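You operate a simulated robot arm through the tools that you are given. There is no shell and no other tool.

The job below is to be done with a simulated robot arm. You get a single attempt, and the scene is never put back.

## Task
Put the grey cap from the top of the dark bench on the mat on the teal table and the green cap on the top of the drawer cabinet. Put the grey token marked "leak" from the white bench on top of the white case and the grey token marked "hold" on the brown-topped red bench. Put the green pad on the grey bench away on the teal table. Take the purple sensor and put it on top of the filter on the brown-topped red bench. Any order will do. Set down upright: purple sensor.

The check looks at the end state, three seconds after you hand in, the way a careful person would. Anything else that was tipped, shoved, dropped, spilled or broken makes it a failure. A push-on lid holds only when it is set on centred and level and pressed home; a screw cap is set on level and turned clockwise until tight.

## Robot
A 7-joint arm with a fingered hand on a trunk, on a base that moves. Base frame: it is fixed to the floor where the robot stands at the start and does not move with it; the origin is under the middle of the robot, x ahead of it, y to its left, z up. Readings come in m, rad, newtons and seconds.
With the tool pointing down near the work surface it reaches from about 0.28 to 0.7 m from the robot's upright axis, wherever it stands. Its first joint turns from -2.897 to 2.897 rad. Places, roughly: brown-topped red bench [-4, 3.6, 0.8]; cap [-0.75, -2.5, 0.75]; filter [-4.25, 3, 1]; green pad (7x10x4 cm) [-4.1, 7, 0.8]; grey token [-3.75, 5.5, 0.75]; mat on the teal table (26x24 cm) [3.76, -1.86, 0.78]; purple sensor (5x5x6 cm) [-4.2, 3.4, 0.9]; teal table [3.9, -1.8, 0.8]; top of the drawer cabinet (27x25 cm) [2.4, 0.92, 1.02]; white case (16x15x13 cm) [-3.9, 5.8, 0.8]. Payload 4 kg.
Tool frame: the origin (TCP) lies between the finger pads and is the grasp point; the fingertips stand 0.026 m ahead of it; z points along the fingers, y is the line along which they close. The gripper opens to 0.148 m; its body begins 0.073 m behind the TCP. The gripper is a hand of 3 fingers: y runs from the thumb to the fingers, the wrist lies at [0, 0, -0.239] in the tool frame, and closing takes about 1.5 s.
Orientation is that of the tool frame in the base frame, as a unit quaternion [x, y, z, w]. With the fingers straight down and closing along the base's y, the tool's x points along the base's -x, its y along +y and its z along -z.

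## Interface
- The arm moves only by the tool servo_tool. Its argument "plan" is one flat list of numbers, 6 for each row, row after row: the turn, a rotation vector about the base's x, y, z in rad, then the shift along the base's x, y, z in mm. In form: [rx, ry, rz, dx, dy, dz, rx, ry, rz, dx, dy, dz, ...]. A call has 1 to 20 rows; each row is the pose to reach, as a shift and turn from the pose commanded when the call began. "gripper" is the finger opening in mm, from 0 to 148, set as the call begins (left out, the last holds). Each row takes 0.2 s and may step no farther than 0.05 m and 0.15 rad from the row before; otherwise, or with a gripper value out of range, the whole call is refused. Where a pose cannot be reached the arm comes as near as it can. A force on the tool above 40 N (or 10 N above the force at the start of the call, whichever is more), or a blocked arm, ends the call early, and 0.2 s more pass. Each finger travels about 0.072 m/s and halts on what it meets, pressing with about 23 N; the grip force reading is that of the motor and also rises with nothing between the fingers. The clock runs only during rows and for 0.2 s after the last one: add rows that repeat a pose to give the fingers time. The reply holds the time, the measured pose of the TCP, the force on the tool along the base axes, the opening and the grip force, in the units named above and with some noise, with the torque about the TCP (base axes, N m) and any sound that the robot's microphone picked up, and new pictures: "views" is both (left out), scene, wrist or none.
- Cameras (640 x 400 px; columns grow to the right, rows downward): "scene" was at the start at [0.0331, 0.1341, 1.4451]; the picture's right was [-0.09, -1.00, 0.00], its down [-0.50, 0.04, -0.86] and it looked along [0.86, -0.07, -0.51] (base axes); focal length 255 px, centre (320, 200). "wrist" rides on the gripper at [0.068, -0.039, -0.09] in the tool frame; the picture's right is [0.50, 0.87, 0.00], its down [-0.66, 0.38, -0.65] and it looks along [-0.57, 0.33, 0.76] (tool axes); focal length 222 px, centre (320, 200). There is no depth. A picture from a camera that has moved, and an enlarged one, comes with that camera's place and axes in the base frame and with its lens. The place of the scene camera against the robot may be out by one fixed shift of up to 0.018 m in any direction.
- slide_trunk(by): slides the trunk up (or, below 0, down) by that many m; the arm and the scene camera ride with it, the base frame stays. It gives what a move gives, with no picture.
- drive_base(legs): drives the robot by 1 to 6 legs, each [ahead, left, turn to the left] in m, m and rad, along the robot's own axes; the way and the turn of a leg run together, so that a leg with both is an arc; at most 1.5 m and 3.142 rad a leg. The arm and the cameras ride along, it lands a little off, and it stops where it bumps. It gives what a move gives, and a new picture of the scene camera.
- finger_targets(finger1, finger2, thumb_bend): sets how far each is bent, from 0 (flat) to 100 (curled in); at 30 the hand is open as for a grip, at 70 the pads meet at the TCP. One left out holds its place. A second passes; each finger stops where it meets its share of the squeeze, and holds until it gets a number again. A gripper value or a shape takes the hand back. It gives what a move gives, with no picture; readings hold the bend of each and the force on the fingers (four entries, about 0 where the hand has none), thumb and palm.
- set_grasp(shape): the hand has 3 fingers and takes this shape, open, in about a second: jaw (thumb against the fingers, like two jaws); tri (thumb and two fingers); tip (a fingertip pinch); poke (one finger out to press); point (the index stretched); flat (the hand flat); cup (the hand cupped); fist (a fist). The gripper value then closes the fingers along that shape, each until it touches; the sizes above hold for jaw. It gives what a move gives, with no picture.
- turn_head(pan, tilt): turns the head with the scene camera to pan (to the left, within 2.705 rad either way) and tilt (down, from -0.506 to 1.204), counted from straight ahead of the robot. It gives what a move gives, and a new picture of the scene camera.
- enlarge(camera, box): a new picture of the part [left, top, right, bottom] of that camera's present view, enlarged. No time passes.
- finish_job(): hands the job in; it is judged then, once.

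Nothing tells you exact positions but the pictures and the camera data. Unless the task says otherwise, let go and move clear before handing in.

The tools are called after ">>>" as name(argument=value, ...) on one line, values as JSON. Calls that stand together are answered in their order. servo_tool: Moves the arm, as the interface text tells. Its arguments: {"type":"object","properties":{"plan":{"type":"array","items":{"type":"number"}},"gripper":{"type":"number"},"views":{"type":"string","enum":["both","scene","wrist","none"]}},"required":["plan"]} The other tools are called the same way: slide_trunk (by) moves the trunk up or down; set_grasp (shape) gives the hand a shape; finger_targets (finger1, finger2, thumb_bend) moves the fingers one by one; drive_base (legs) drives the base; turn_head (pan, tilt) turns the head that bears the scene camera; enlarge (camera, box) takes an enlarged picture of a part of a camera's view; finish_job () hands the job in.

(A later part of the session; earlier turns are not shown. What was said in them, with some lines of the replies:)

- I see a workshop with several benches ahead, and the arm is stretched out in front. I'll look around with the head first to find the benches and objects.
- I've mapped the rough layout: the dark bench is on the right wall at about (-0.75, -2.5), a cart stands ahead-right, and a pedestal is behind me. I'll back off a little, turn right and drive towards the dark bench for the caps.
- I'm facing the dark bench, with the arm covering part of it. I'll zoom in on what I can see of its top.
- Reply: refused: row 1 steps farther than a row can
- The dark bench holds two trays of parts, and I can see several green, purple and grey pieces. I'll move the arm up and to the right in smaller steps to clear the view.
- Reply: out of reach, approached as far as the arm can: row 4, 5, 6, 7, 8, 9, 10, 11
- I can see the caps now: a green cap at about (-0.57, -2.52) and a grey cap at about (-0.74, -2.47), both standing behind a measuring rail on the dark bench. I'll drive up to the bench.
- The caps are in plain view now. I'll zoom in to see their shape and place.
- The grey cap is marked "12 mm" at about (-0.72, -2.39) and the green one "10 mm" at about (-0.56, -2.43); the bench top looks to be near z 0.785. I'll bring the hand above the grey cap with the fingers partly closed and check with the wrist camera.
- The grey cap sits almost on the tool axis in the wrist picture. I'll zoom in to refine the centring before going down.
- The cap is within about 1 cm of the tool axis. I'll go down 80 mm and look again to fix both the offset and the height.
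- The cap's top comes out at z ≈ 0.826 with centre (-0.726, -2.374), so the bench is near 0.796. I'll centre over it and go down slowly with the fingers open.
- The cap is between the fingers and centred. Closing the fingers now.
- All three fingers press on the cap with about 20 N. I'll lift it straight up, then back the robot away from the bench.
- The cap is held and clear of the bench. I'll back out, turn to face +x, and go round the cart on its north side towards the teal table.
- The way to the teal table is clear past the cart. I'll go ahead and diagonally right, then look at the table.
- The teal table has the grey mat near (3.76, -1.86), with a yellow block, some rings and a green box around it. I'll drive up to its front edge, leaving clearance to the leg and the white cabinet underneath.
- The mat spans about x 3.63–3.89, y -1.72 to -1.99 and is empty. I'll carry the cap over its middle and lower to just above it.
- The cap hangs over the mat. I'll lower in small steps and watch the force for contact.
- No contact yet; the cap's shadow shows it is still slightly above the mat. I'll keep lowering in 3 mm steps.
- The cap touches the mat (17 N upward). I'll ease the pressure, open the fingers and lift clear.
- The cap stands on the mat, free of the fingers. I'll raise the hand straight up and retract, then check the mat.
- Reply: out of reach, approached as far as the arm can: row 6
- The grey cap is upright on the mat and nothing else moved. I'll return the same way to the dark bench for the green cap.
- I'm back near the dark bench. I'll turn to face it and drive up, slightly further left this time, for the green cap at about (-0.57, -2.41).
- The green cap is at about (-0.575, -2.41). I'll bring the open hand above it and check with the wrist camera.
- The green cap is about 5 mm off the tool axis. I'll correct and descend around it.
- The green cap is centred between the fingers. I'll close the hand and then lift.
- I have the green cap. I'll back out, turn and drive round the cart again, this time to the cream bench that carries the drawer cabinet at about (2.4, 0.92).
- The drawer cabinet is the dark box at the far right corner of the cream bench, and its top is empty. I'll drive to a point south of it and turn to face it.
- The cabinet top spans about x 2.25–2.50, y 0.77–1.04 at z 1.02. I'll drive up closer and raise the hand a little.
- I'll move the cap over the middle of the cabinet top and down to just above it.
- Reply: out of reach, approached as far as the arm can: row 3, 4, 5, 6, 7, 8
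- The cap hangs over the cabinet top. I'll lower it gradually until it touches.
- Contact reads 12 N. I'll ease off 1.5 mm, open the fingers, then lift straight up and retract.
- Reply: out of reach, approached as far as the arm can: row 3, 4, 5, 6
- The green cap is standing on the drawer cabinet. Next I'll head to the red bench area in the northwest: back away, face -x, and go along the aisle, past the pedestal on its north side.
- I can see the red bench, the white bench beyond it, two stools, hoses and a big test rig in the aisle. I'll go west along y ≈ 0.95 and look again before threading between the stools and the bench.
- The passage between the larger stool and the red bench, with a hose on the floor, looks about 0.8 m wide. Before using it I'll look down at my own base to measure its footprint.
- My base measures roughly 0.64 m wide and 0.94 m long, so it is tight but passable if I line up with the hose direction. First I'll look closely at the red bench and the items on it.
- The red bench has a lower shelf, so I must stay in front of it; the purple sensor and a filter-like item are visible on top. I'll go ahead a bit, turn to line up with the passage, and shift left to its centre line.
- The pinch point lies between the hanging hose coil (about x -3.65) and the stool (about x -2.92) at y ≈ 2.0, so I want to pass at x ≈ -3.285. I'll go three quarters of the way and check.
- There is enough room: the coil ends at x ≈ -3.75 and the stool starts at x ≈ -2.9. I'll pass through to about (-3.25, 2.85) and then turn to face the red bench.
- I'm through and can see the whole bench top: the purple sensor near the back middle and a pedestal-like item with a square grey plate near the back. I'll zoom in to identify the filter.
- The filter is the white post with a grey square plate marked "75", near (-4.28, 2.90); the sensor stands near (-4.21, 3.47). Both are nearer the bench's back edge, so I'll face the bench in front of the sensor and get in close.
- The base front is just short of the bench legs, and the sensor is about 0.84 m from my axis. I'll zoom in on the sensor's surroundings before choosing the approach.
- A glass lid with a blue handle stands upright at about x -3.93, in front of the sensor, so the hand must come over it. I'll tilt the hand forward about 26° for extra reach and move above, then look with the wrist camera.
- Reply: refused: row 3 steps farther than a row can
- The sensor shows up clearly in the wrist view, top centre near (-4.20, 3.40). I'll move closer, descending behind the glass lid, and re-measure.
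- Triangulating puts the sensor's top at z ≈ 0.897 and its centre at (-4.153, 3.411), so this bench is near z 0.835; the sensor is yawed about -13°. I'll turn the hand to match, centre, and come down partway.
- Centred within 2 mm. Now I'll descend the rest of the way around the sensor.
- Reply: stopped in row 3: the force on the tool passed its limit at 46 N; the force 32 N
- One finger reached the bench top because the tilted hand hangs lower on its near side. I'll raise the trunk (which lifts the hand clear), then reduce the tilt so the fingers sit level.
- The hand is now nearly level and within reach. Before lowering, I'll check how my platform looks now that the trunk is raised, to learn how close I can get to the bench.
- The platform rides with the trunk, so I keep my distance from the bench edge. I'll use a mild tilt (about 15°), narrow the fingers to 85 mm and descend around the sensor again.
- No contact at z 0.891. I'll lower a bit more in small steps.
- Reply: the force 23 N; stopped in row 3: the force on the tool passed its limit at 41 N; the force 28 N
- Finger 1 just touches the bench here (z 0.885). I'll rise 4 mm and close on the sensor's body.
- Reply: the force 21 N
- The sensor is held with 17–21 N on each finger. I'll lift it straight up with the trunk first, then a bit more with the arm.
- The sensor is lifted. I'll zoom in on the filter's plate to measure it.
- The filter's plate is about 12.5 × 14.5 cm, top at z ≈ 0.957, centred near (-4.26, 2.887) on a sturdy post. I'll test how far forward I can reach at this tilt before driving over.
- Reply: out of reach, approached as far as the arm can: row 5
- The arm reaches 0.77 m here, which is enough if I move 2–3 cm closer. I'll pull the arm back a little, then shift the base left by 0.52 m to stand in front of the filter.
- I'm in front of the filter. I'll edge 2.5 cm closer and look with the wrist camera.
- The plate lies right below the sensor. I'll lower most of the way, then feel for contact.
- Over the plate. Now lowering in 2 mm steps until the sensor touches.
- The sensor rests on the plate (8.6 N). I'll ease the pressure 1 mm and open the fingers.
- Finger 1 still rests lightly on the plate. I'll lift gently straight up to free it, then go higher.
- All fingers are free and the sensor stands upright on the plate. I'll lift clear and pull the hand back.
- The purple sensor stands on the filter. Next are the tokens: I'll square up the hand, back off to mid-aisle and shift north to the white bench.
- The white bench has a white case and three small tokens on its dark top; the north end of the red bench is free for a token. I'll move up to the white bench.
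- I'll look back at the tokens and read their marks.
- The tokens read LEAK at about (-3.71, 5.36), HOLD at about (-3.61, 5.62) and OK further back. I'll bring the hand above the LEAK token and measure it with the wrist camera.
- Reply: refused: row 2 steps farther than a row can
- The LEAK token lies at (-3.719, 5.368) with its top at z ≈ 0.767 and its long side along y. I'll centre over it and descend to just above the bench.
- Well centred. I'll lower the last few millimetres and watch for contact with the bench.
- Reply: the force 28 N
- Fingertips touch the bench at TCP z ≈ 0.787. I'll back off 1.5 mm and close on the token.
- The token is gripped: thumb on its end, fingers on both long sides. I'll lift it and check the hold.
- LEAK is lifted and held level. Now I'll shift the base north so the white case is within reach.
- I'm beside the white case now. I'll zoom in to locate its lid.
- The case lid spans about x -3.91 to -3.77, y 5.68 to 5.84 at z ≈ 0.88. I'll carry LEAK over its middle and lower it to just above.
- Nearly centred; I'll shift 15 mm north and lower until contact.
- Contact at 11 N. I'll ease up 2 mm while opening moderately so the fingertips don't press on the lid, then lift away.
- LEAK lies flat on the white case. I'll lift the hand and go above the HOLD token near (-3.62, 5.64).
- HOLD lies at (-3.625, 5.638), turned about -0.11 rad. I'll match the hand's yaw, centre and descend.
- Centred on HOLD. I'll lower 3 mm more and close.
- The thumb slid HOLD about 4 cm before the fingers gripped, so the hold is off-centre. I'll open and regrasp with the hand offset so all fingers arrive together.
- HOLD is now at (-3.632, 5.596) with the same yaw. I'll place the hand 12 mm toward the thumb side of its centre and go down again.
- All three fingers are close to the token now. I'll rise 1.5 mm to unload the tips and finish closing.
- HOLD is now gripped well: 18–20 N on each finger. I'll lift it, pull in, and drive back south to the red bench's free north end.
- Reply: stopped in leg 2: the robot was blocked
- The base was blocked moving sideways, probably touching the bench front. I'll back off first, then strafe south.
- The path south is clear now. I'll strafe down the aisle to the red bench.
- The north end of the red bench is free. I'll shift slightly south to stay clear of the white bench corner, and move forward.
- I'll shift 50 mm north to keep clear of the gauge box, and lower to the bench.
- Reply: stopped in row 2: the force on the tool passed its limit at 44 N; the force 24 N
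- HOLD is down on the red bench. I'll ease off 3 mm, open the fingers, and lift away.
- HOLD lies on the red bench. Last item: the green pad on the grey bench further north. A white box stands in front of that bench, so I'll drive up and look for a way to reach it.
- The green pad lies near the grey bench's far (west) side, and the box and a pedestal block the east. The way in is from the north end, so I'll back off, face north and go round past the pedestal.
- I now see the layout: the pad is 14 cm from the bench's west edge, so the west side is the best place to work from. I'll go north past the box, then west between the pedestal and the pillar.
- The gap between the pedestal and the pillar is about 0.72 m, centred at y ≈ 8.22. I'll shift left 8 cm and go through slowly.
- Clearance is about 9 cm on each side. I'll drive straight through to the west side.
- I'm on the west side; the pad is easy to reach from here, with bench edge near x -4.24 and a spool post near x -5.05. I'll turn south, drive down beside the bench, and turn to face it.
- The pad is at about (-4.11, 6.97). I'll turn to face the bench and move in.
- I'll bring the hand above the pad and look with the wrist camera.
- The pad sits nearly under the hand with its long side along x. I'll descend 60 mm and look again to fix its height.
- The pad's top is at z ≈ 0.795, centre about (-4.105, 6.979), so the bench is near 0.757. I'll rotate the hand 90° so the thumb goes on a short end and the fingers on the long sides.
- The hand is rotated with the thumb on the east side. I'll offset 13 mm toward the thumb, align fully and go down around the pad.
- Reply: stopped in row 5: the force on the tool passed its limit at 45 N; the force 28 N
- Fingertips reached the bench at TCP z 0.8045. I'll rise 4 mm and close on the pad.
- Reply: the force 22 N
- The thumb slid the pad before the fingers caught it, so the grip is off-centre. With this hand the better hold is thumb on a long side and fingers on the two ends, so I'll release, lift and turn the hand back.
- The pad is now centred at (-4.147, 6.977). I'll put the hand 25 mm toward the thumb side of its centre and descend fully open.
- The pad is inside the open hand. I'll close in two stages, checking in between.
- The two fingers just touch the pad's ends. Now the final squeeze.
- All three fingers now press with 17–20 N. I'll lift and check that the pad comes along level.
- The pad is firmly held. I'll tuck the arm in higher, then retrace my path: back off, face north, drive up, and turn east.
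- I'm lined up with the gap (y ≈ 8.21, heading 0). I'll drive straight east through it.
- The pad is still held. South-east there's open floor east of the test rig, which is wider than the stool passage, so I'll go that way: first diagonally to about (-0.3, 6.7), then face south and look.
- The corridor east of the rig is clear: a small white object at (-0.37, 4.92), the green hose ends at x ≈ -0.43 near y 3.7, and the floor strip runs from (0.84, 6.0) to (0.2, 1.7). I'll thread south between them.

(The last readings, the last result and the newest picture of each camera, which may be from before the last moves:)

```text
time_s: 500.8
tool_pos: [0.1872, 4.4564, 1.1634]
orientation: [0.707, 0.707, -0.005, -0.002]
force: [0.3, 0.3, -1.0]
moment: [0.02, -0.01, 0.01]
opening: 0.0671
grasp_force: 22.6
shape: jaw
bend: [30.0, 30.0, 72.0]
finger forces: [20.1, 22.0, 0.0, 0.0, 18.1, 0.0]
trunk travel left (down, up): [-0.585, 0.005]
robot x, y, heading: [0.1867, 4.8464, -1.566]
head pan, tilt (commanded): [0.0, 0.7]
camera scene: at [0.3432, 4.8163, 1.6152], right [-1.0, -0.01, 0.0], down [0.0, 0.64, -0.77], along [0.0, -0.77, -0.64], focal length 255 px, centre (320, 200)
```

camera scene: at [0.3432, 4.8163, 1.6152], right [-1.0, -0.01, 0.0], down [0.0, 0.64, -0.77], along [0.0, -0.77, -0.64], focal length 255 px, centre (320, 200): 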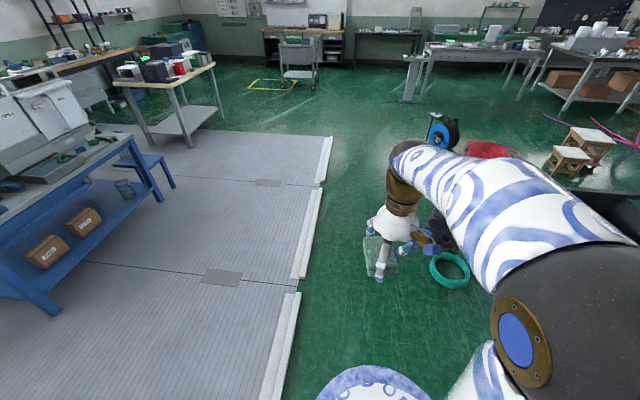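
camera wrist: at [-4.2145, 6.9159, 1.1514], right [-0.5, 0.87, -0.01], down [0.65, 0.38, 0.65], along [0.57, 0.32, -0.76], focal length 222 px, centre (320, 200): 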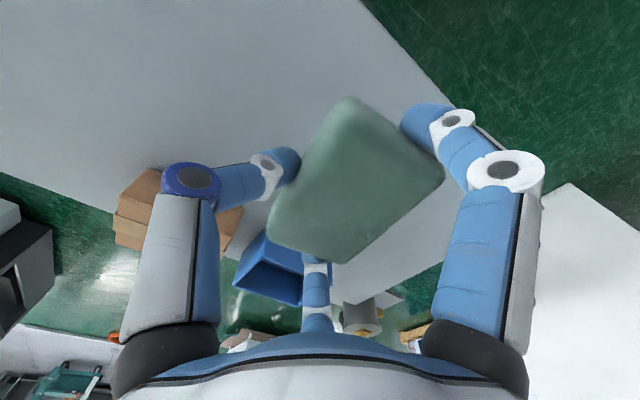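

Still centred. I'll continue south past the green hose and on to the open area near my start point, then turn east.

>>> drive_base(legs=[[1.15, -0.19, 0], [1.2, -0.22, 0], [1.2, -0.05, 0], [1.2, 0, 0], [0, 0, 1.566]])

>>> turn_head(pan=0.0, tilt=0.5)

```text
time_s: 527.7
tool_pos: [0.1738, 0.1132, 1.1626]
orientation: [-0.01, 1.0, -0.005, 0.003]
force: [0.1, -0.3, -0.1]
moment: [-0.01, -0.02, -0.01]
opening: 0.0666
grasp_force: 22.9
shape: jaw
bend: [30.0, 30.0, 72.0]
finger forces: [19.7, 22.0, 0.0, 0.0, 17.8, 0.0]
trunk travel left (down, up): [-0.585, 0.005]
robot x, y, heading: [-0.2178, 0.1086, 0.026]
head pan, tilt (commanded): [0.0, 0.7]
camera scene: at [-0.1936, 0.251, 1.6152], right [0.02, -1.0, 0.0], down [-0.64, -0.02, -0.76], along [0.76, 0.02, -0.64], focal length 255 px, centre (320, 200)
```

scene: 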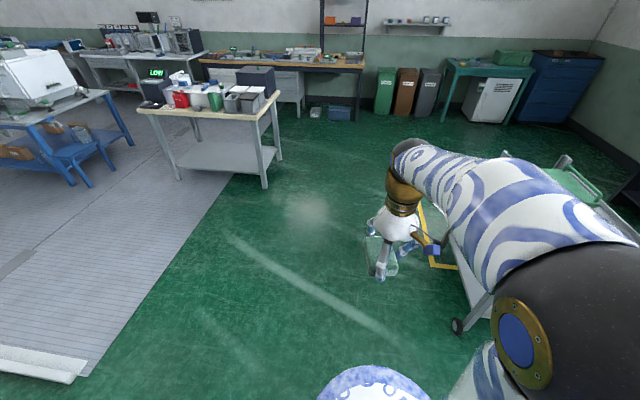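

```text
time_s: 528.4
tool_pos: [0.1751, 0.1143, 1.162]
orientation: [-0.01, 1.0, -0.003, 0.003]
force: [0.1, -0.4, -0.6]
moment: [-0.02, 0.01, -0.02]
opening: 0.0671
grasp_force: 22.9
shape: jaw
bend: [30.0, 30.0, 72.0]
finger forces: [19.8, 21.9, 0.0, 0.1, 17.9, 0.1]
trunk travel left (down, up): [-0.585, 0.005]
robot x, y, heading: [-0.2211, 0.1087, 0.022]
head pan, tilt (commanded): [0.0, 0.499]
camera scene: at [-0.1876, 0.2511, 1.6328], right [0.02, -1.0, 0.0], down [-0.48, -0.01, -0.88], along [0.88, 0.02, -0.48], focal length 255 px, centre (320, 200)
```

scene: 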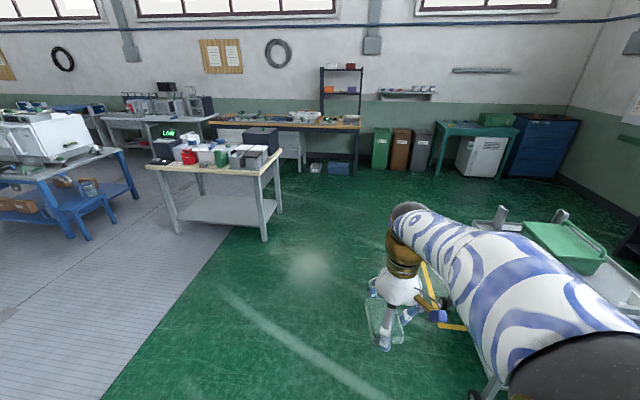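

I'm back near the start with the pad. On the teal table the free strip in front of the green box suits the pad if I turn it crosswise, so I'll test whether the hand can turn -90° here in open space.

>>> servo_tool(plan=[0, 0, -0.14, 0, 0, 0, 0, 0, -0.28, 0, 0, 0, 0, 0, -0.42, 0, 0, 0, 0, 0, -0.56, 0, 0, 0, 0, 0, -0.7, 0, 0, 0, 0, 0, -0.84, 0, 0, 0, 0, 0, -0.98, 0, 0, 0, 0, 0, -1.12, 0, 0, 0, 0, 0, -1.26, 0, 0, 0, 0, 0, -1.4, 0, 0, 0, 0, 0, -1.54, 0, 0, 0, 0, 0, -1.59, 0, 0, 0], views="wrist")

```text
time_s: 531.0
tool_pos: [0.1733, 0.1136, 1.1618]
orientation: [0.708, 0.706, -0.004, -0.001]
force: [0.2, 0.3, 1.1]
moment: [-0.01, 0.02, 0.01]
opening: 0.0668
grasp_force: 23.8
shape: jaw
bend: [30.0, 30.0, 72.0]
finger forces: [19.7, 21.8, 0.0, 0.1, 17.8, 0.1]
trunk travel left (down, up): [-0.585, 0.005]
robot x, y, heading: [-0.2207, 0.1083, 0.022]
head pan, tilt (commanded): [0.0, 0.499]
camera wrist: at [0.1363, 0.1819, 1.2517], right [0.87, 0.5, -0.01], down [0.38, -0.65, 0.65], along [0.32, -0.57, -0.76], focal length 222 px, centre (320, 200)
```

wrist: 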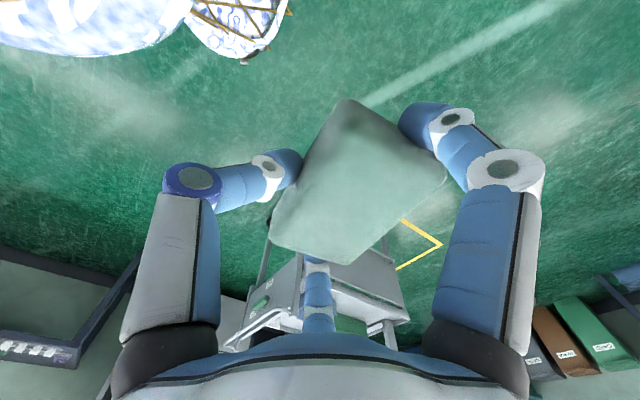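

The hand can take that turn. Now I'll drive along the known route to the teal table.

>>> drive_base(legs=[[1.5, -0.02, -0.022], [0.65, 0, 0], [0.6, -1.35, 0], [0, -0.62, 0]])

>>> turn_head(pan=0.0, tilt=0.6)

```text
refused: leg 1 is longer than a leg can be; nothing moved
```

```text
time_s: 531.7
tool_pos: [0.1737, 0.1148, 1.1621]
orientation: [0.707, 0.707, -0.004, 0.0]
force: [-0.1, 0.3, -0.6]
moment: [0.01, -0.02, 0.0]
opening: 0.0666
grasp_force: 22.8
shape: jaw
bend: [30.0, 30.0, 72.0]
finger forces: [19.8, 21.8, 0.1, 0.0, 17.8, 0.0]
trunk travel left (down, up): [-0.585, 0.005]
robot x, y, heading: [-0.2182, 0.1068, 0.021]
head pan, tilt (commanded): [0.0, 0.6]
camera scene: at [-0.1902, 0.251, 1.6238], right [0.02, -1.0, 0.0], down [-0.56, -0.01, -0.83], along [0.83, 0.02, -0.56], focal length 255 px, centre (320, 200)
```

scene: 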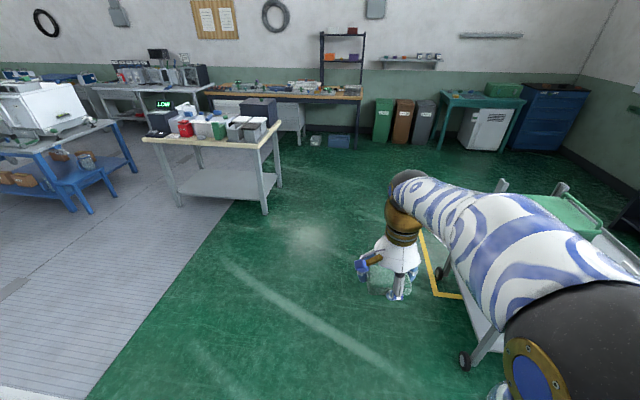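

>>> drive_base(legs=[[0, 0, -0.021], [1.4, -0.02, 0], [0.75, 0, 0], [0.6, -1.3, 0], [0, -0.75, 0]])

>>> turn_head(pan=0.0, tilt=0.6)

```text
time_s: 553.0
tool_pos: [2.94, -1.946, 1.1622]
orientation: [0.709, 0.706, -0.004, 0.0]
force: [-0.2, 0.1, -0.5]
moment: [0.02, 0.04, 0.02]
opening: 0.0668
grasp_force: 23.2
shape: jaw
bend: [30.0, 30.0, 72.0]
finger forces: [19.8, 21.8, 0.1, 0.0, 17.7, 0.0]
trunk travel left (down, up): [-0.585, 0.005]
robot x, y, heading: [2.543, -1.9467, 0.023]
head pan, tilt (commanded): [0.0, 0.6]
camera scene: at [2.5772, -1.808, 1.6238], right [0.02, -1.0, 0.0], down [-0.56, -0.01, -0.83], along [0.82, 0.02, -0.56], focal length 255 px, centre (320, 200)
```

scene: 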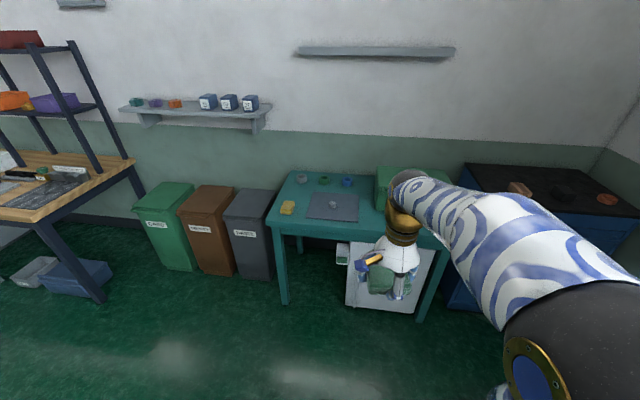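

```text
time_s: 553.6
tool_pos: [2.9396, -1.9467, 1.1625]
orientation: [0.709, 0.705, -0.004, -0.001]
force: [-0.2, -0.9, -0.2]
moment: [0.01, 0.0, 0.0]
opening: 0.0668
grasp_force: 22.1
shape: jaw
bend: [30.0, 30.0, 72.0]
finger forces: [19.9, 21.8, 0.0, 0.1, 17.8, 0.1]
trunk travel left (down, up): [-0.585, 0.005]
robot x, y, heading: [2.5479, -1.9486, 0.017]
head pan, tilt (commanded): [0.0, 0.6]
camera scene: at [2.5772, -1.8077, 1.6238], right [0.02, -1.0, 0.0], down [-0.56, -0.01, -0.83], along [0.82, 0.02, -0.56], focal length 255 px, centre (320, 200)
```

scene: 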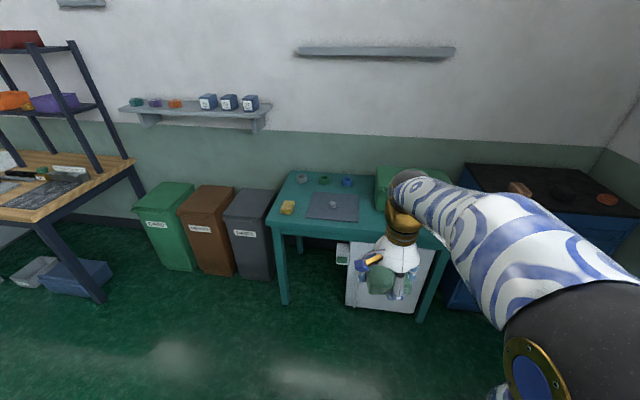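

The table is ahead, cap still on the mat. I'll straighten up and drive to the table's front.

>>> drive_base(legs=[[0, -0.05, -0.02], [0.5, 0, 0]])

>>> turn_head(pan=0.0, tilt=0.9)

>>> enlarge(camera="scene", box=[240, 60, 560, 260])

```text
time_s: 557.1
tool_pos: [3.4496, -2.0066, 1.1622]
orientation: [0.717, 0.697, -0.005, -0.001]
force: [-0.2, -0.2, -1.1]
moment: [-0.01, 0.04, 0.04]
opening: 0.0666
grasp_force: 23.5
shape: jaw
bend: [30.0, 30.0, 72.0]
finger forces: [19.8, 21.8, 0.1, 0.0, 17.7, 0.0]
trunk travel left (down, up): [-0.585, 0.005]
robot x, y, heading: [3.0557, -1.9994, -0.002]
head pan, tilt (commanded): [0.0, 0.6]
camera scene: at [3.0904, -1.8592, 1.6238], right [0.0, -1.0, 0.0], down [-0.57, 0.0, -0.82], along [0.82, 0.0, -0.57], focal length 255 px, centre (320, 200)
```

scene: 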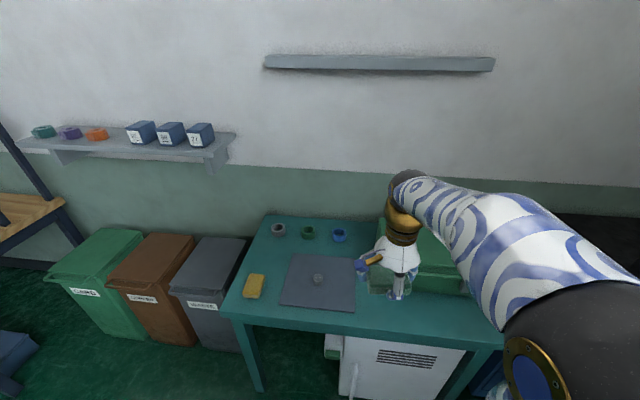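

```text
time_s: 557.9
tool_pos: [3.4488, -2.0056, 1.1617]
orientation: [0.717, 0.697, -0.003, -0.001]
force: [-0.5, 0.0, -1.1]
moment: [-0.01, 0.03, -0.04]
opening: 0.0665
grasp_force: 23.2
shape: jaw
bend: [30.0, 30.0, 72.0]
finger forces: [19.8, 21.8, 0.1, 0.0, 17.7, 0.0]
trunk travel left (down, up): [-0.585, 0.005]
robot x, y, heading: [3.0597, -2.0018, -0.005]
head pan, tilt (commanded): [0.0, 0.901]
camera scene: at [3.077, -1.8592, 1.5991], right [0.0, -1.0, 0.0], down [-0.78, 0.0, -0.62], along [0.62, 0.0, -0.78], focal length 255 px, centre (320, 200)
```

scene: 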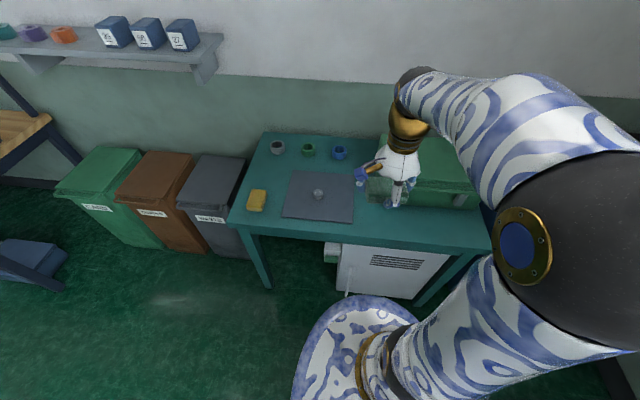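

```text
2.00 times, centred on (400, 160) of scene
camera zoom: at [3.077, -1.8592, 1.5991], right [0.0, -1.0, 0.0], down [-0.78, 0.0, -0.62], along [0.62, 0.0, -0.78], focal length 510 px, centre (160, 280)
```

zoom: 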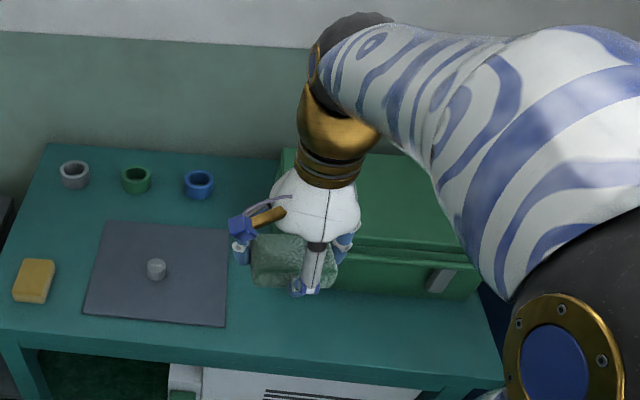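

The strip in front of the green box is about 13.5 cm deep (x 3.55–3.685). I'll carry the pad over it at y ≈ -2.2 and lower to a few centimetres above.

>>> servo_tool(plan=[0, 0, 0.028, 25, -40, 0, 0, 0, 0.028, 50, -80, -5, 0, 0, 0.028, 75, -120, -15, 0, 0, 0.028, 100, -158, -30, 0, 0, 0.028, 125, -190, -55, 0, 0, 0.028, 143, -210, -90, 0, 0, 0.028, 143, -210, -135, 0, 0, 0.028, 143, -210, -180, 0, 0, 0.028, 143, -210, -225, 0, 0, 0.028, 143, -210, -265], views="both")

>>> enlarge(camera="scene", box=[320, 110, 520, 260])

```text
time_s: 560.1
tool_pos: [3.593, -2.2169, 0.8976]
orientation: [0.707, 0.707, -0.003, -0.001]
force: [0.3, -0.2, -0.5]
moment: [0.01, 0.0, 0.01]
opening: 0.0665
grasp_force: 23.2
shape: jaw
bend: [30.0, 30.0, 72.0]
finger forces: [19.8, 20.9, 0.0, 0.0, 16.5, 0.0]
trunk travel left (down, up): [-0.585, 0.005]
robot x, y, heading: [3.0582, -2.0017, -0.002]
head pan, tilt (commanded): [0.0, 0.901]
camera scene: at [3.0775, -1.8594, 1.5991], right [0.0, -1.0, 0.0], down [-0.78, 0.0, -0.62], along [0.62, 0.0, -0.78], focal length 255 px, centre (320, 200)
camera wrist: at [3.5552, -2.1491, 0.9868], right [0.87, 0.5, -0.01], down [0.38, -0.65, 0.65], along [0.32, -0.57, -0.76], focal length 222 px, centre (320, 200)
```

scene: 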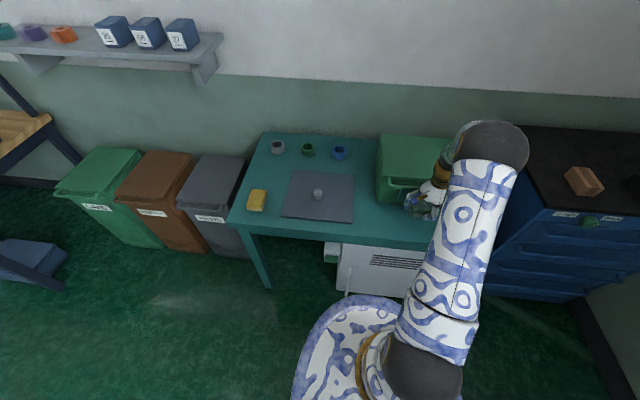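
wrist: 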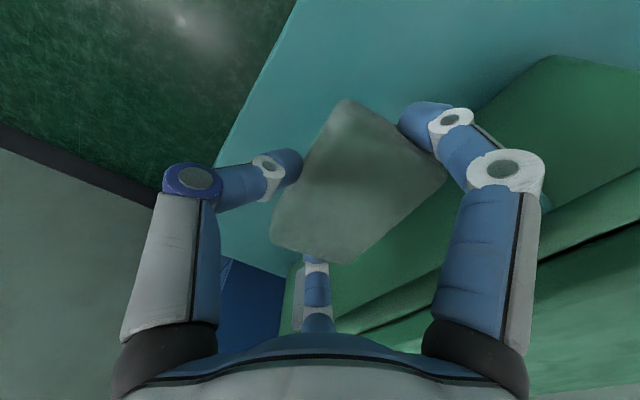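

```text
2.67 times, centred on (420, 185) of scene
camera zoom: at [3.0775, -1.8594, 1.5991], right [0.0, -1.0, 0.0], down [-0.78, 0.0, -0.62], along [0.62, 0.0, -0.78], focal length 680 px, centre (53, 240)
```

zoom: 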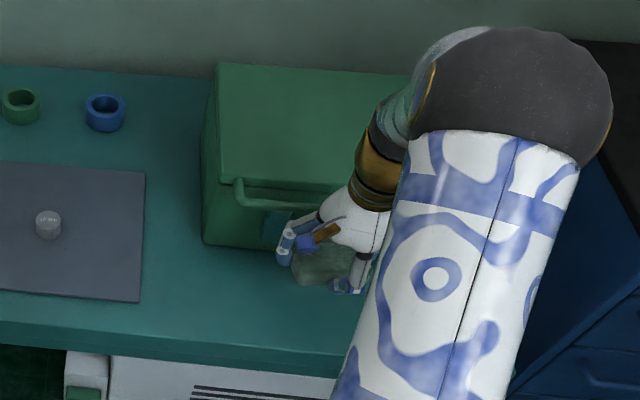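

The box front and its handle are at x ≥ 3.70, leaving about 2 cm to the nearest finger, so this position is fine. I'll lower the pad to the table.

>>> servo_tool(plan=[0, 0, 0, -2, 0, -25, 0, 0, 0, -2, 0, -45, 0, 0, 0, -2, 0, -58], views="none")

>>> servo_tool(plan=[0, 0, 0, 0, 0, -3, 0, 0, 0, 0, 0, -6, 0, 0, 0, 0, 0, -9], views="wrist")

```text
time_s: 560.9
tool_pos: [3.5906, -2.2168, 0.8391]
orientation: [0.707, 0.707, -0.005, -0.001]
force: [-0.4, 0.0, -0.9]
moment: [0.01, -0.02, 0.02]
opening: 0.0664
grasp_force: 23.0
shape: jaw
bend: [30.0, 30.0, 72.0]
finger forces: [19.8, 20.8, 0.1, 0.0, 16.2, 0.0]
trunk travel left (down, up): [-0.585, 0.005]
robot x, y, heading: [3.0579, -2.0003, -0.007]
head pan, tilt (commanded): [0.0, 0.901]
```

```text
time_s: 561.7
tool_pos: [3.5894, -2.2175, 0.8311]
orientation: [0.707, 0.707, -0.005, -0.001]
force: [0.8, -0.1, 0.1]
moment: [0.03, 0.0, 0.02]
opening: 0.0662
grasp_force: 22.8
shape: jaw
bend: [30.0, 30.0, 72.0]
finger forces: [19.8, 20.8, 0.1, 0.1, 16.1, 0.0]
trunk travel left (down, up): [-0.585, 0.005]
robot x, y, heading: [3.0575, -1.9971, -0.007]
head pan, tilt (commanded): [0.0, 0.901]
camera wrist: at [3.553, -2.1485, 0.9197], right [0.87, 0.5, -0.01], down [0.38, -0.65, 0.65], along [0.32, -0.57, -0.76], focal length 222 px, centre (320, 200)
```

wrist: 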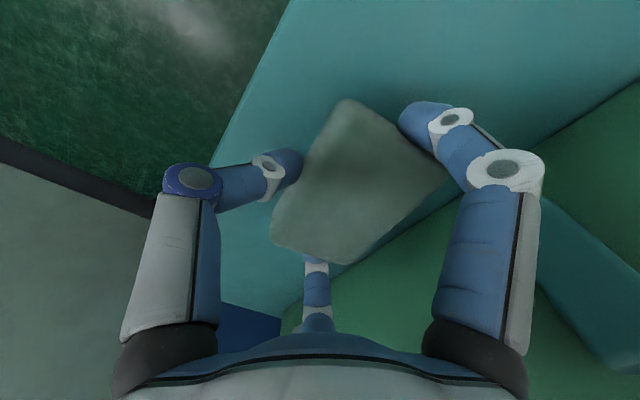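

>>> servo_tool(plan=[0, 0, 0, 0, 0, -2, 0, 0, 0, 0, 0, -4, 0, 0, 0, 0, 0, -6], views="none")

```text
time_s: 562.5
tool_pos: [3.5908, -2.2156, 0.8235]
orientation: [0.707, 0.707, -0.005, -0.001]
force: [-0.4, 0.7, 0.4]
moment: [0.02, 0.01, 0.01]
opening: 0.0663
grasp_force: 23.4
shape: jaw
bend: [30.0, 30.0, 72.0]
finger forces: [19.8, 20.7, 0.0, 0.0, 16.3, 0.1]
trunk travel left (down, up): [-0.585, 0.005]
robot x, y, heading: [3.0629, -2.0025, -0.004]
head pan, tilt (commanded): [0.0, 0.901]
```

>>> servo_tool(plan=[0, 0, 0, 0, 0, -2, 0, 0, 0, 0, 0, -4, 0, 0, 0, 0, 0, -6], views="wrist")

```text
time_s: 563.3
tool_pos: [3.5914, -2.2168, 0.8178]
orientation: [0.708, 0.707, -0.005, -0.001]
force: [0.6, -0.2, 0.3]
moment: [0.02, 0.02, 0.0]
opening: 0.0666
grasp_force: 23.5
shape: jaw
bend: [30.0, 30.0, 72.0]
finger forces: [19.8, 20.6, 0.0, 0.0, 16.3, 0.0]
trunk travel left (down, up): [-0.585, 0.005]
robot x, y, heading: [3.0569, -1.9994, -0.008]
head pan, tilt (commanded): [0.0, 0.901]
camera wrist: at [3.553, -2.1487, 0.9075], right [0.87, 0.5, -0.01], down [0.38, -0.65, 0.65], along [0.32, -0.57, -0.76], focal length 222 px, centre (320, 200)
```

wrist: 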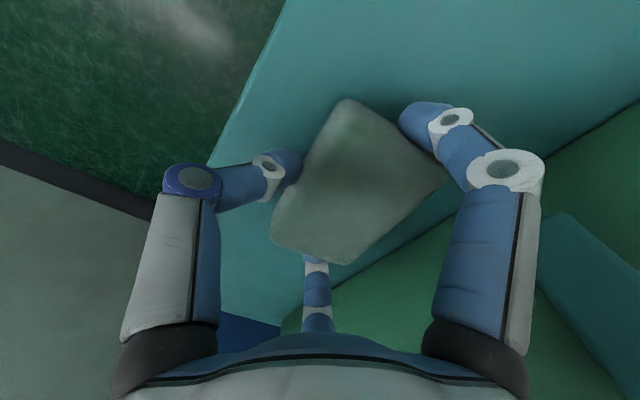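

>>> servo_tool(plan=[0, 0, 0, 0, 0, -2, 0, 0, 0, 0, 0, -3.5], views="none")

```text
time_s: 563.9
tool_pos: [3.5897, -2.2169, 0.8147]
orientation: [0.707, 0.707, -0.005, -0.001]
force: [-0.3, 0.2, -0.5]
moment: [0.02, 0.03, -0.01]
opening: 0.0663
grasp_force: 23.0
shape: jaw
bend: [30.0, 30.0, 72.0]
finger forces: [19.8, 20.8, 0.1, 0.0, 16.2, 0.0]
trunk travel left (down, up): [-0.585, 0.005]
robot x, y, heading: [3.0593, -2.0028, -0.01]
head pan, tilt (commanded): [0.0, 0.901]
```

>>> servo_tool(plan=[0, 0, 0, 0, 0, -2, 0, 0, 0, 0, 0, -3.5], views="none")

```text
time_s: 564.5
tool_pos: [3.59, -2.2171, 0.8107]
orientation: [0.707, 0.707, -0.005, -0.001]
force: [-0.6, 0.6, 1.4]
moment: [-0.04, -0.06, 0.0]
opening: 0.0663
grasp_force: 23.1
shape: jaw
bend: [30.0, 30.0, 72.0]
finger forces: [19.9, 20.6, 0.0, 0.1, 16.2, 0.0]
trunk travel left (down, up): [-0.585, 0.005]
robot x, y, heading: [3.0571, -2.0013, -0.007]
head pan, tilt (commanded): [0.0, 0.901]
```

>>> servo_tool(plan=[0, 0, 0, 0, 0, -1.5, 0, 0, 0, 0, 0, -3], views="wrist")

```text
time_s: 565.1
tool_pos: [3.5902, -2.2166, 0.8104]
orientation: [0.708, 0.707, -0.004, 0.001]
force: [0.5, 1.1, 12.4]
moment: [-0.03, -0.41, 0.04]
opening: 0.0657
grasp_force: 23.4
shape: jaw
bend: [30.0, 30.0, 72.0]
finger forces: [21.4, 21.4, 0.0, 0.0, 16.5, 0.0]
trunk travel left (down, up): [-0.585, 0.005]
robot x, y, heading: [3.0587, -2.0021, -0.009]
head pan, tilt (commanded): [0.0, 0.901]
camera wrist: at [3.5525, -2.1486, 0.8986], right [0.87, 0.5, -0.01], down [0.38, -0.65, 0.66], along [0.32, -0.57, -0.76], focal length 222 px, centre (320, 200)
```

wrist: 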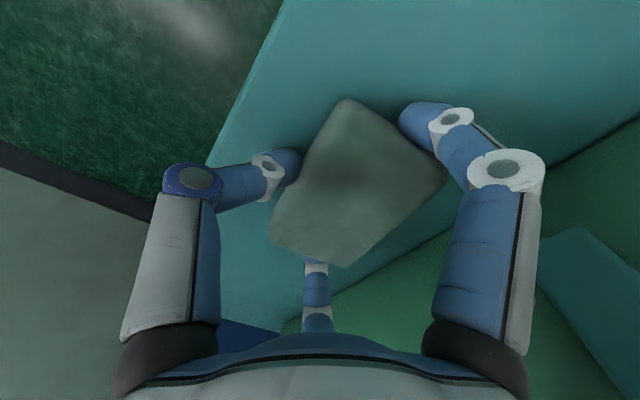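

The pad is down on the table (12 N). I'll ease up 1 mm, open the hand and check before lifting.

>>> servo_tool(plan=[0, 0, 0, 0, 0, 1, 0, 0, 0, 0, 0, 2, 0, 0, 0, 0, 0, 2, 0, 0, 0, 0, 0, 2, 0, 0, 0, 0, 0, 2, 0, 0, 0, 0, 0, 2], gripper=135, views="wrist")

```text
time_s: 566.5
tool_pos: [3.5902, -2.2175, 0.8102]
orientation: [0.707, 0.707, -0.005, -0.002]
force: [0.2, -0.7, -0.3]
moment: [0.01, 0.05, -0.02]
opening: 0.1346
grasp_force: 0.0
shape: jaw
bend: [26.0, 26.0, 32.0]
finger forces: [0.0, 0.1, 0.1, 0.1, 0.0, 0.0]
trunk travel left (down, up): [-0.585, 0.005]
robot x, y, heading: [3.0574, -1.9967, -0.004]
head pan, tilt (commanded): [0.0, 0.901]
camera wrist: at [3.5528, -2.149, 0.8997], right [0.87, 0.5, -0.01], down [0.38, -0.65, 0.65], along [0.32, -0.57, -0.76], focal length 222 px, centre (320, 200)
```

wrist: 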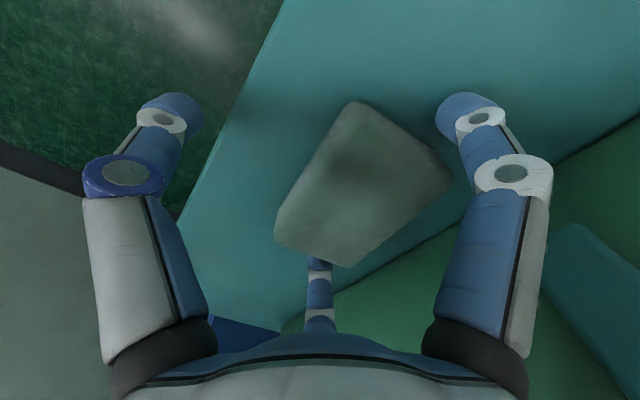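

The fingers are clear of the pad. I'll lift straight up, then retract toward me.

>>> servo_tool(plan=[0, 0, 0, -2, 0, 15, 0, 0, 0, -4, 0, 40, 0, 0, 0, -8, 0, 80, 0, 0, 0, -12, 0, 125, 0, 0, 0, -16, 0, 170, 0, 0, 0, -30, 0, 210, 0, 0, 0, -60, 0, 245, 0, 0, 0, -100, 20, 270, 0, 0, 0, -140, 45, 280, 0, 0, 0, -180, 70, 280], views="both")

>>> enlarge(camera="scene", box=[230, 110, 510, 270])

```text
refused: row 8 steps farther than a row can; nothing moved
```

```text
2.29 times, centred on (370, 190) of scene
camera zoom: at [3.0772, -1.8593, 1.599], right [0.0, -1.0, 0.0], down [-0.78, 0.0, -0.62], along [0.62, 0.0, -0.78], focal length 583 px, centre (206, 223)
```

zoom: 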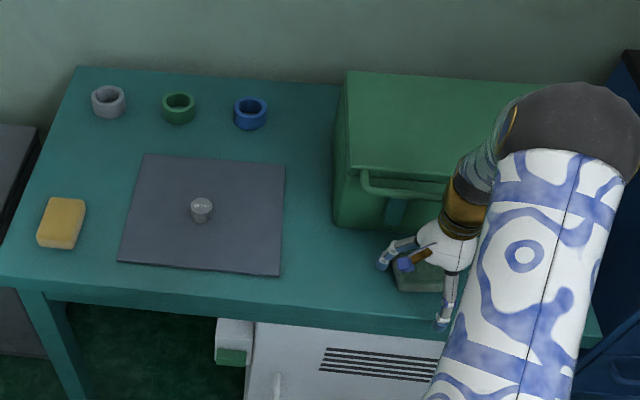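

>>> servo_tool(plan=[0, 0, 0, -2, 0, 15, 0, 0, 0, -4, 0, 40, 0, 0, 0, -8, 0, 80, 0, 0, 0, -12, 0, 125, 0, 0, 0, -16, 0, 170, 0, 0, 0, -30, 0, 210, 0, 0, 0, -60, 0, 245, 0, 0, 0, -95, 15, 265, 0, 0, 0, -135, 40, 275, 0, 0, 0, -175, 65, 280], views="both")

>>> enlarge(camera="scene", box=[230, 110, 510, 270])

```text
time_s: 568.7
tool_pos: [3.4153, -2.1513, 1.0905]
orientation: [0.707, 0.707, -0.004, -0.001]
force: [-0.5, -0.1, 1.0]
moment: [0.05, -0.06, -0.01]
opening: 0.1348
grasp_force: 0.0
shape: jaw
bend: [26.0, 26.0, 32.0]
finger forces: [0.0, 0.0, 0.0, 0.0, 0.1, 0.0]
trunk travel left (down, up): [-0.585, 0.005]
robot x, y, heading: [3.0582, -2.0008, -0.008]
head pan, tilt (commanded): [0.0, 0.901]
camera scene: at [3.0761, -1.8588, 1.599], right [0.0, -1.0, 0.0], down [-0.78, 0.0, -0.62], along [0.62, 0.0, -0.78], focal length 255 px, centre (320, 200)
camera wrist: at [3.3775, -2.083, 1.1797], right [0.87, 0.5, -0.01], down [0.38, -0.65, 0.65], along [0.32, -0.57, -0.76], focal length 222 px, centre (320, 200)
```

scene: 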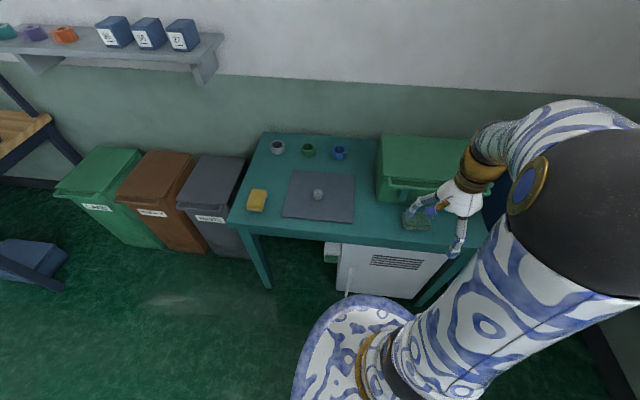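
wrist: 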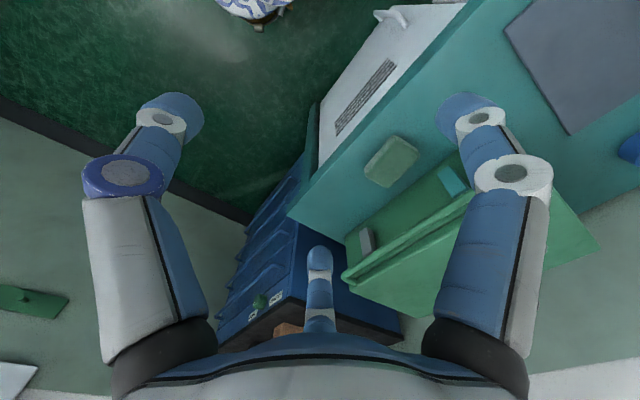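

```text
2.29 times, centred on (370, 190) of scene
camera zoom: at [3.0761, -1.8588, 1.599], right [0.0, -1.0, 0.0], down [-0.78, 0.0, -0.62], along [0.62, 0.0, -0.78], focal length 583 px, centre (206, 223)
```

zoom: 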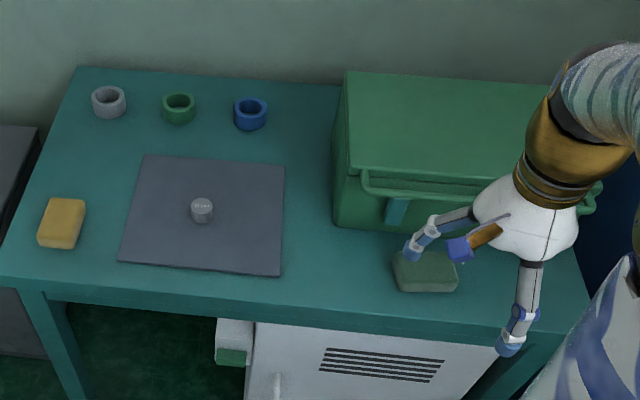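

The pad lies flat on the teal table beside the mat, and the grey cap is still on the mat. I'll back away from the table and check the green cap on the drawer cabinet from here.

>>> drive_base(legs=[[-0.5, 0, 0]])

>>> turn_head(pan=1.57, tilt=0.2)

>>> enlarge(camera="scene", box=[240, 140, 420, 250])

```text
time_s: 571.6
tool_pos: [2.9137, -2.15, 1.0902]
orientation: [0.706, 0.708, -0.004, -0.001]
force: [0.4, 0.1, 0.4]
moment: [-0.01, -0.01, 0.02]
opening: 0.1346
grasp_force: 0.1
shape: jaw
bend: [26.0, 26.0, 32.0]
finger forces: [0.0, 0.1, 0.0, 0.1, 0.0, 0.0]
trunk travel left (down, up): [-0.585, 0.005]
robot x, y, heading: [2.5569, -1.9984, -0.007]
head pan, tilt (commanded): [0.0, 0.901]
camera scene: at [2.5747, -1.8569, 1.599], right [0.0, -1.0, 0.0], down [-0.78, 0.0, -0.62], along [0.62, 0.0, -0.78], focal length 255 px, centre (320, 200)
```

scene: 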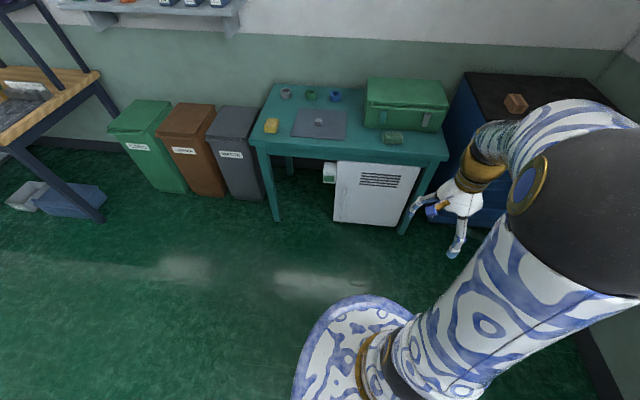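

```text
time_s: 573.3
tool_pos: [2.9147, -2.1502, 1.0891]
orientation: [0.707, 0.708, -0.004, -0.001]
force: [-0.7, 0.4, 0.3]
moment: [0.03, -0.01, 0.0]
opening: 0.1345
grasp_force: 0.0
shape: jaw
bend: [26.0, 26.0, 32.0]
finger forces: [0.1, 0.0, 0.0, 0.0, 0.0, 0.1]
trunk travel left (down, up): [-0.585, 0.005]
robot x, y, heading: [2.5558, -2.003, -0.003]
head pan, tilt (commanded): [1.571, 0.201]
camera scene: at [2.5001, -1.7635, 1.6606], right [1.0, 0.0, 0.0], down [0.0, -0.2, -0.98], along [0.0, 0.98, -0.2], focal length 255 px, centre (320, 200)
```

scene: 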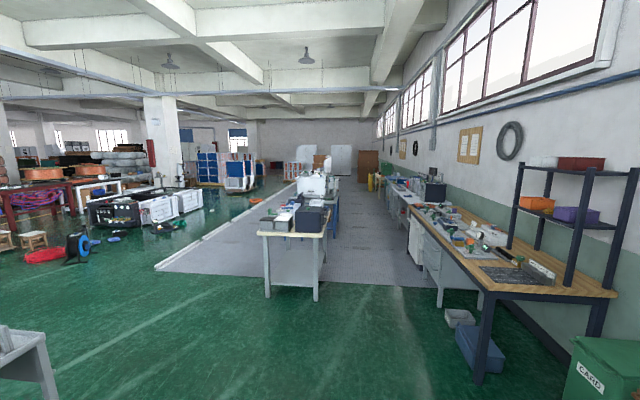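

```text
3.56 times, centred on (330, 195) of scene
camera zoom: at [2.5001, -1.7635, 1.6606], right [1.0, 0.0, 0.0], down [0.0, -0.2, -0.98], along [0.0, 0.98, -0.2], focal length 907 px, centre (284, 218)
```

zoom: 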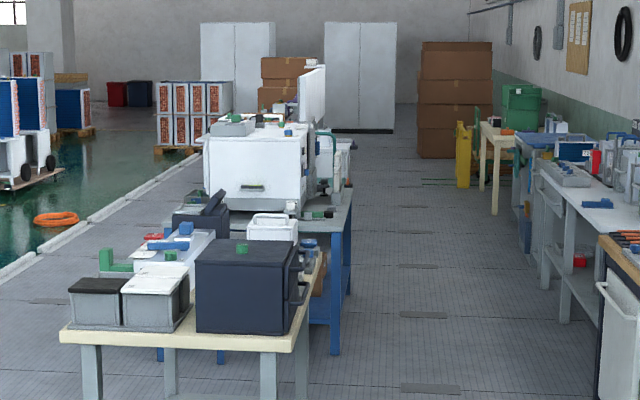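

All six placements are done. The green cap stands on the drawer cabinet and the grey cap on the mat. LEAK is on the white case, HOLD on the red bench, the sensor upright on the filter, and the pad on the teal table. The hand is empty and clear, so I'm handing in.

>>> finish_job()

```text
The job is handed in.
```

The job is handed in. All six placements are done, and the hand was empty and clear of everything:

- **Grey cap:** standing on the mat on the teal table.
- **Green cap:** standing on top of the drawer cabinet. I checked this from across the room just before handing in.
- **"Leak" token:** lying flat on top of the white case.
- **"Hold" token:** lying flat on the free north end of the brown-topped red bench.
- **Purple sensor:** upright on the filter's plate, over its post.
- **Green pad:** on the teal table, in front of the green box and clear of the mat.

Four things went less than smoothly:

- **White bench:** the base was once blocked there while moving sideways. I backed off and carried on, and saw nothing on the bench disturbed.
- **Red bench:** a fingertip pressed on the bench top a few times while I was reaching for the sensor.
- **Filter:** when I let go of the sensor, a finger dragged lightly on the filter's plate and may have shifted it by a millimetre or two.
- **"Hold" token and green pad:** each slid a few centimetres on its own bench at the first grasp, so I opened the hand and gripped it again before lifting.
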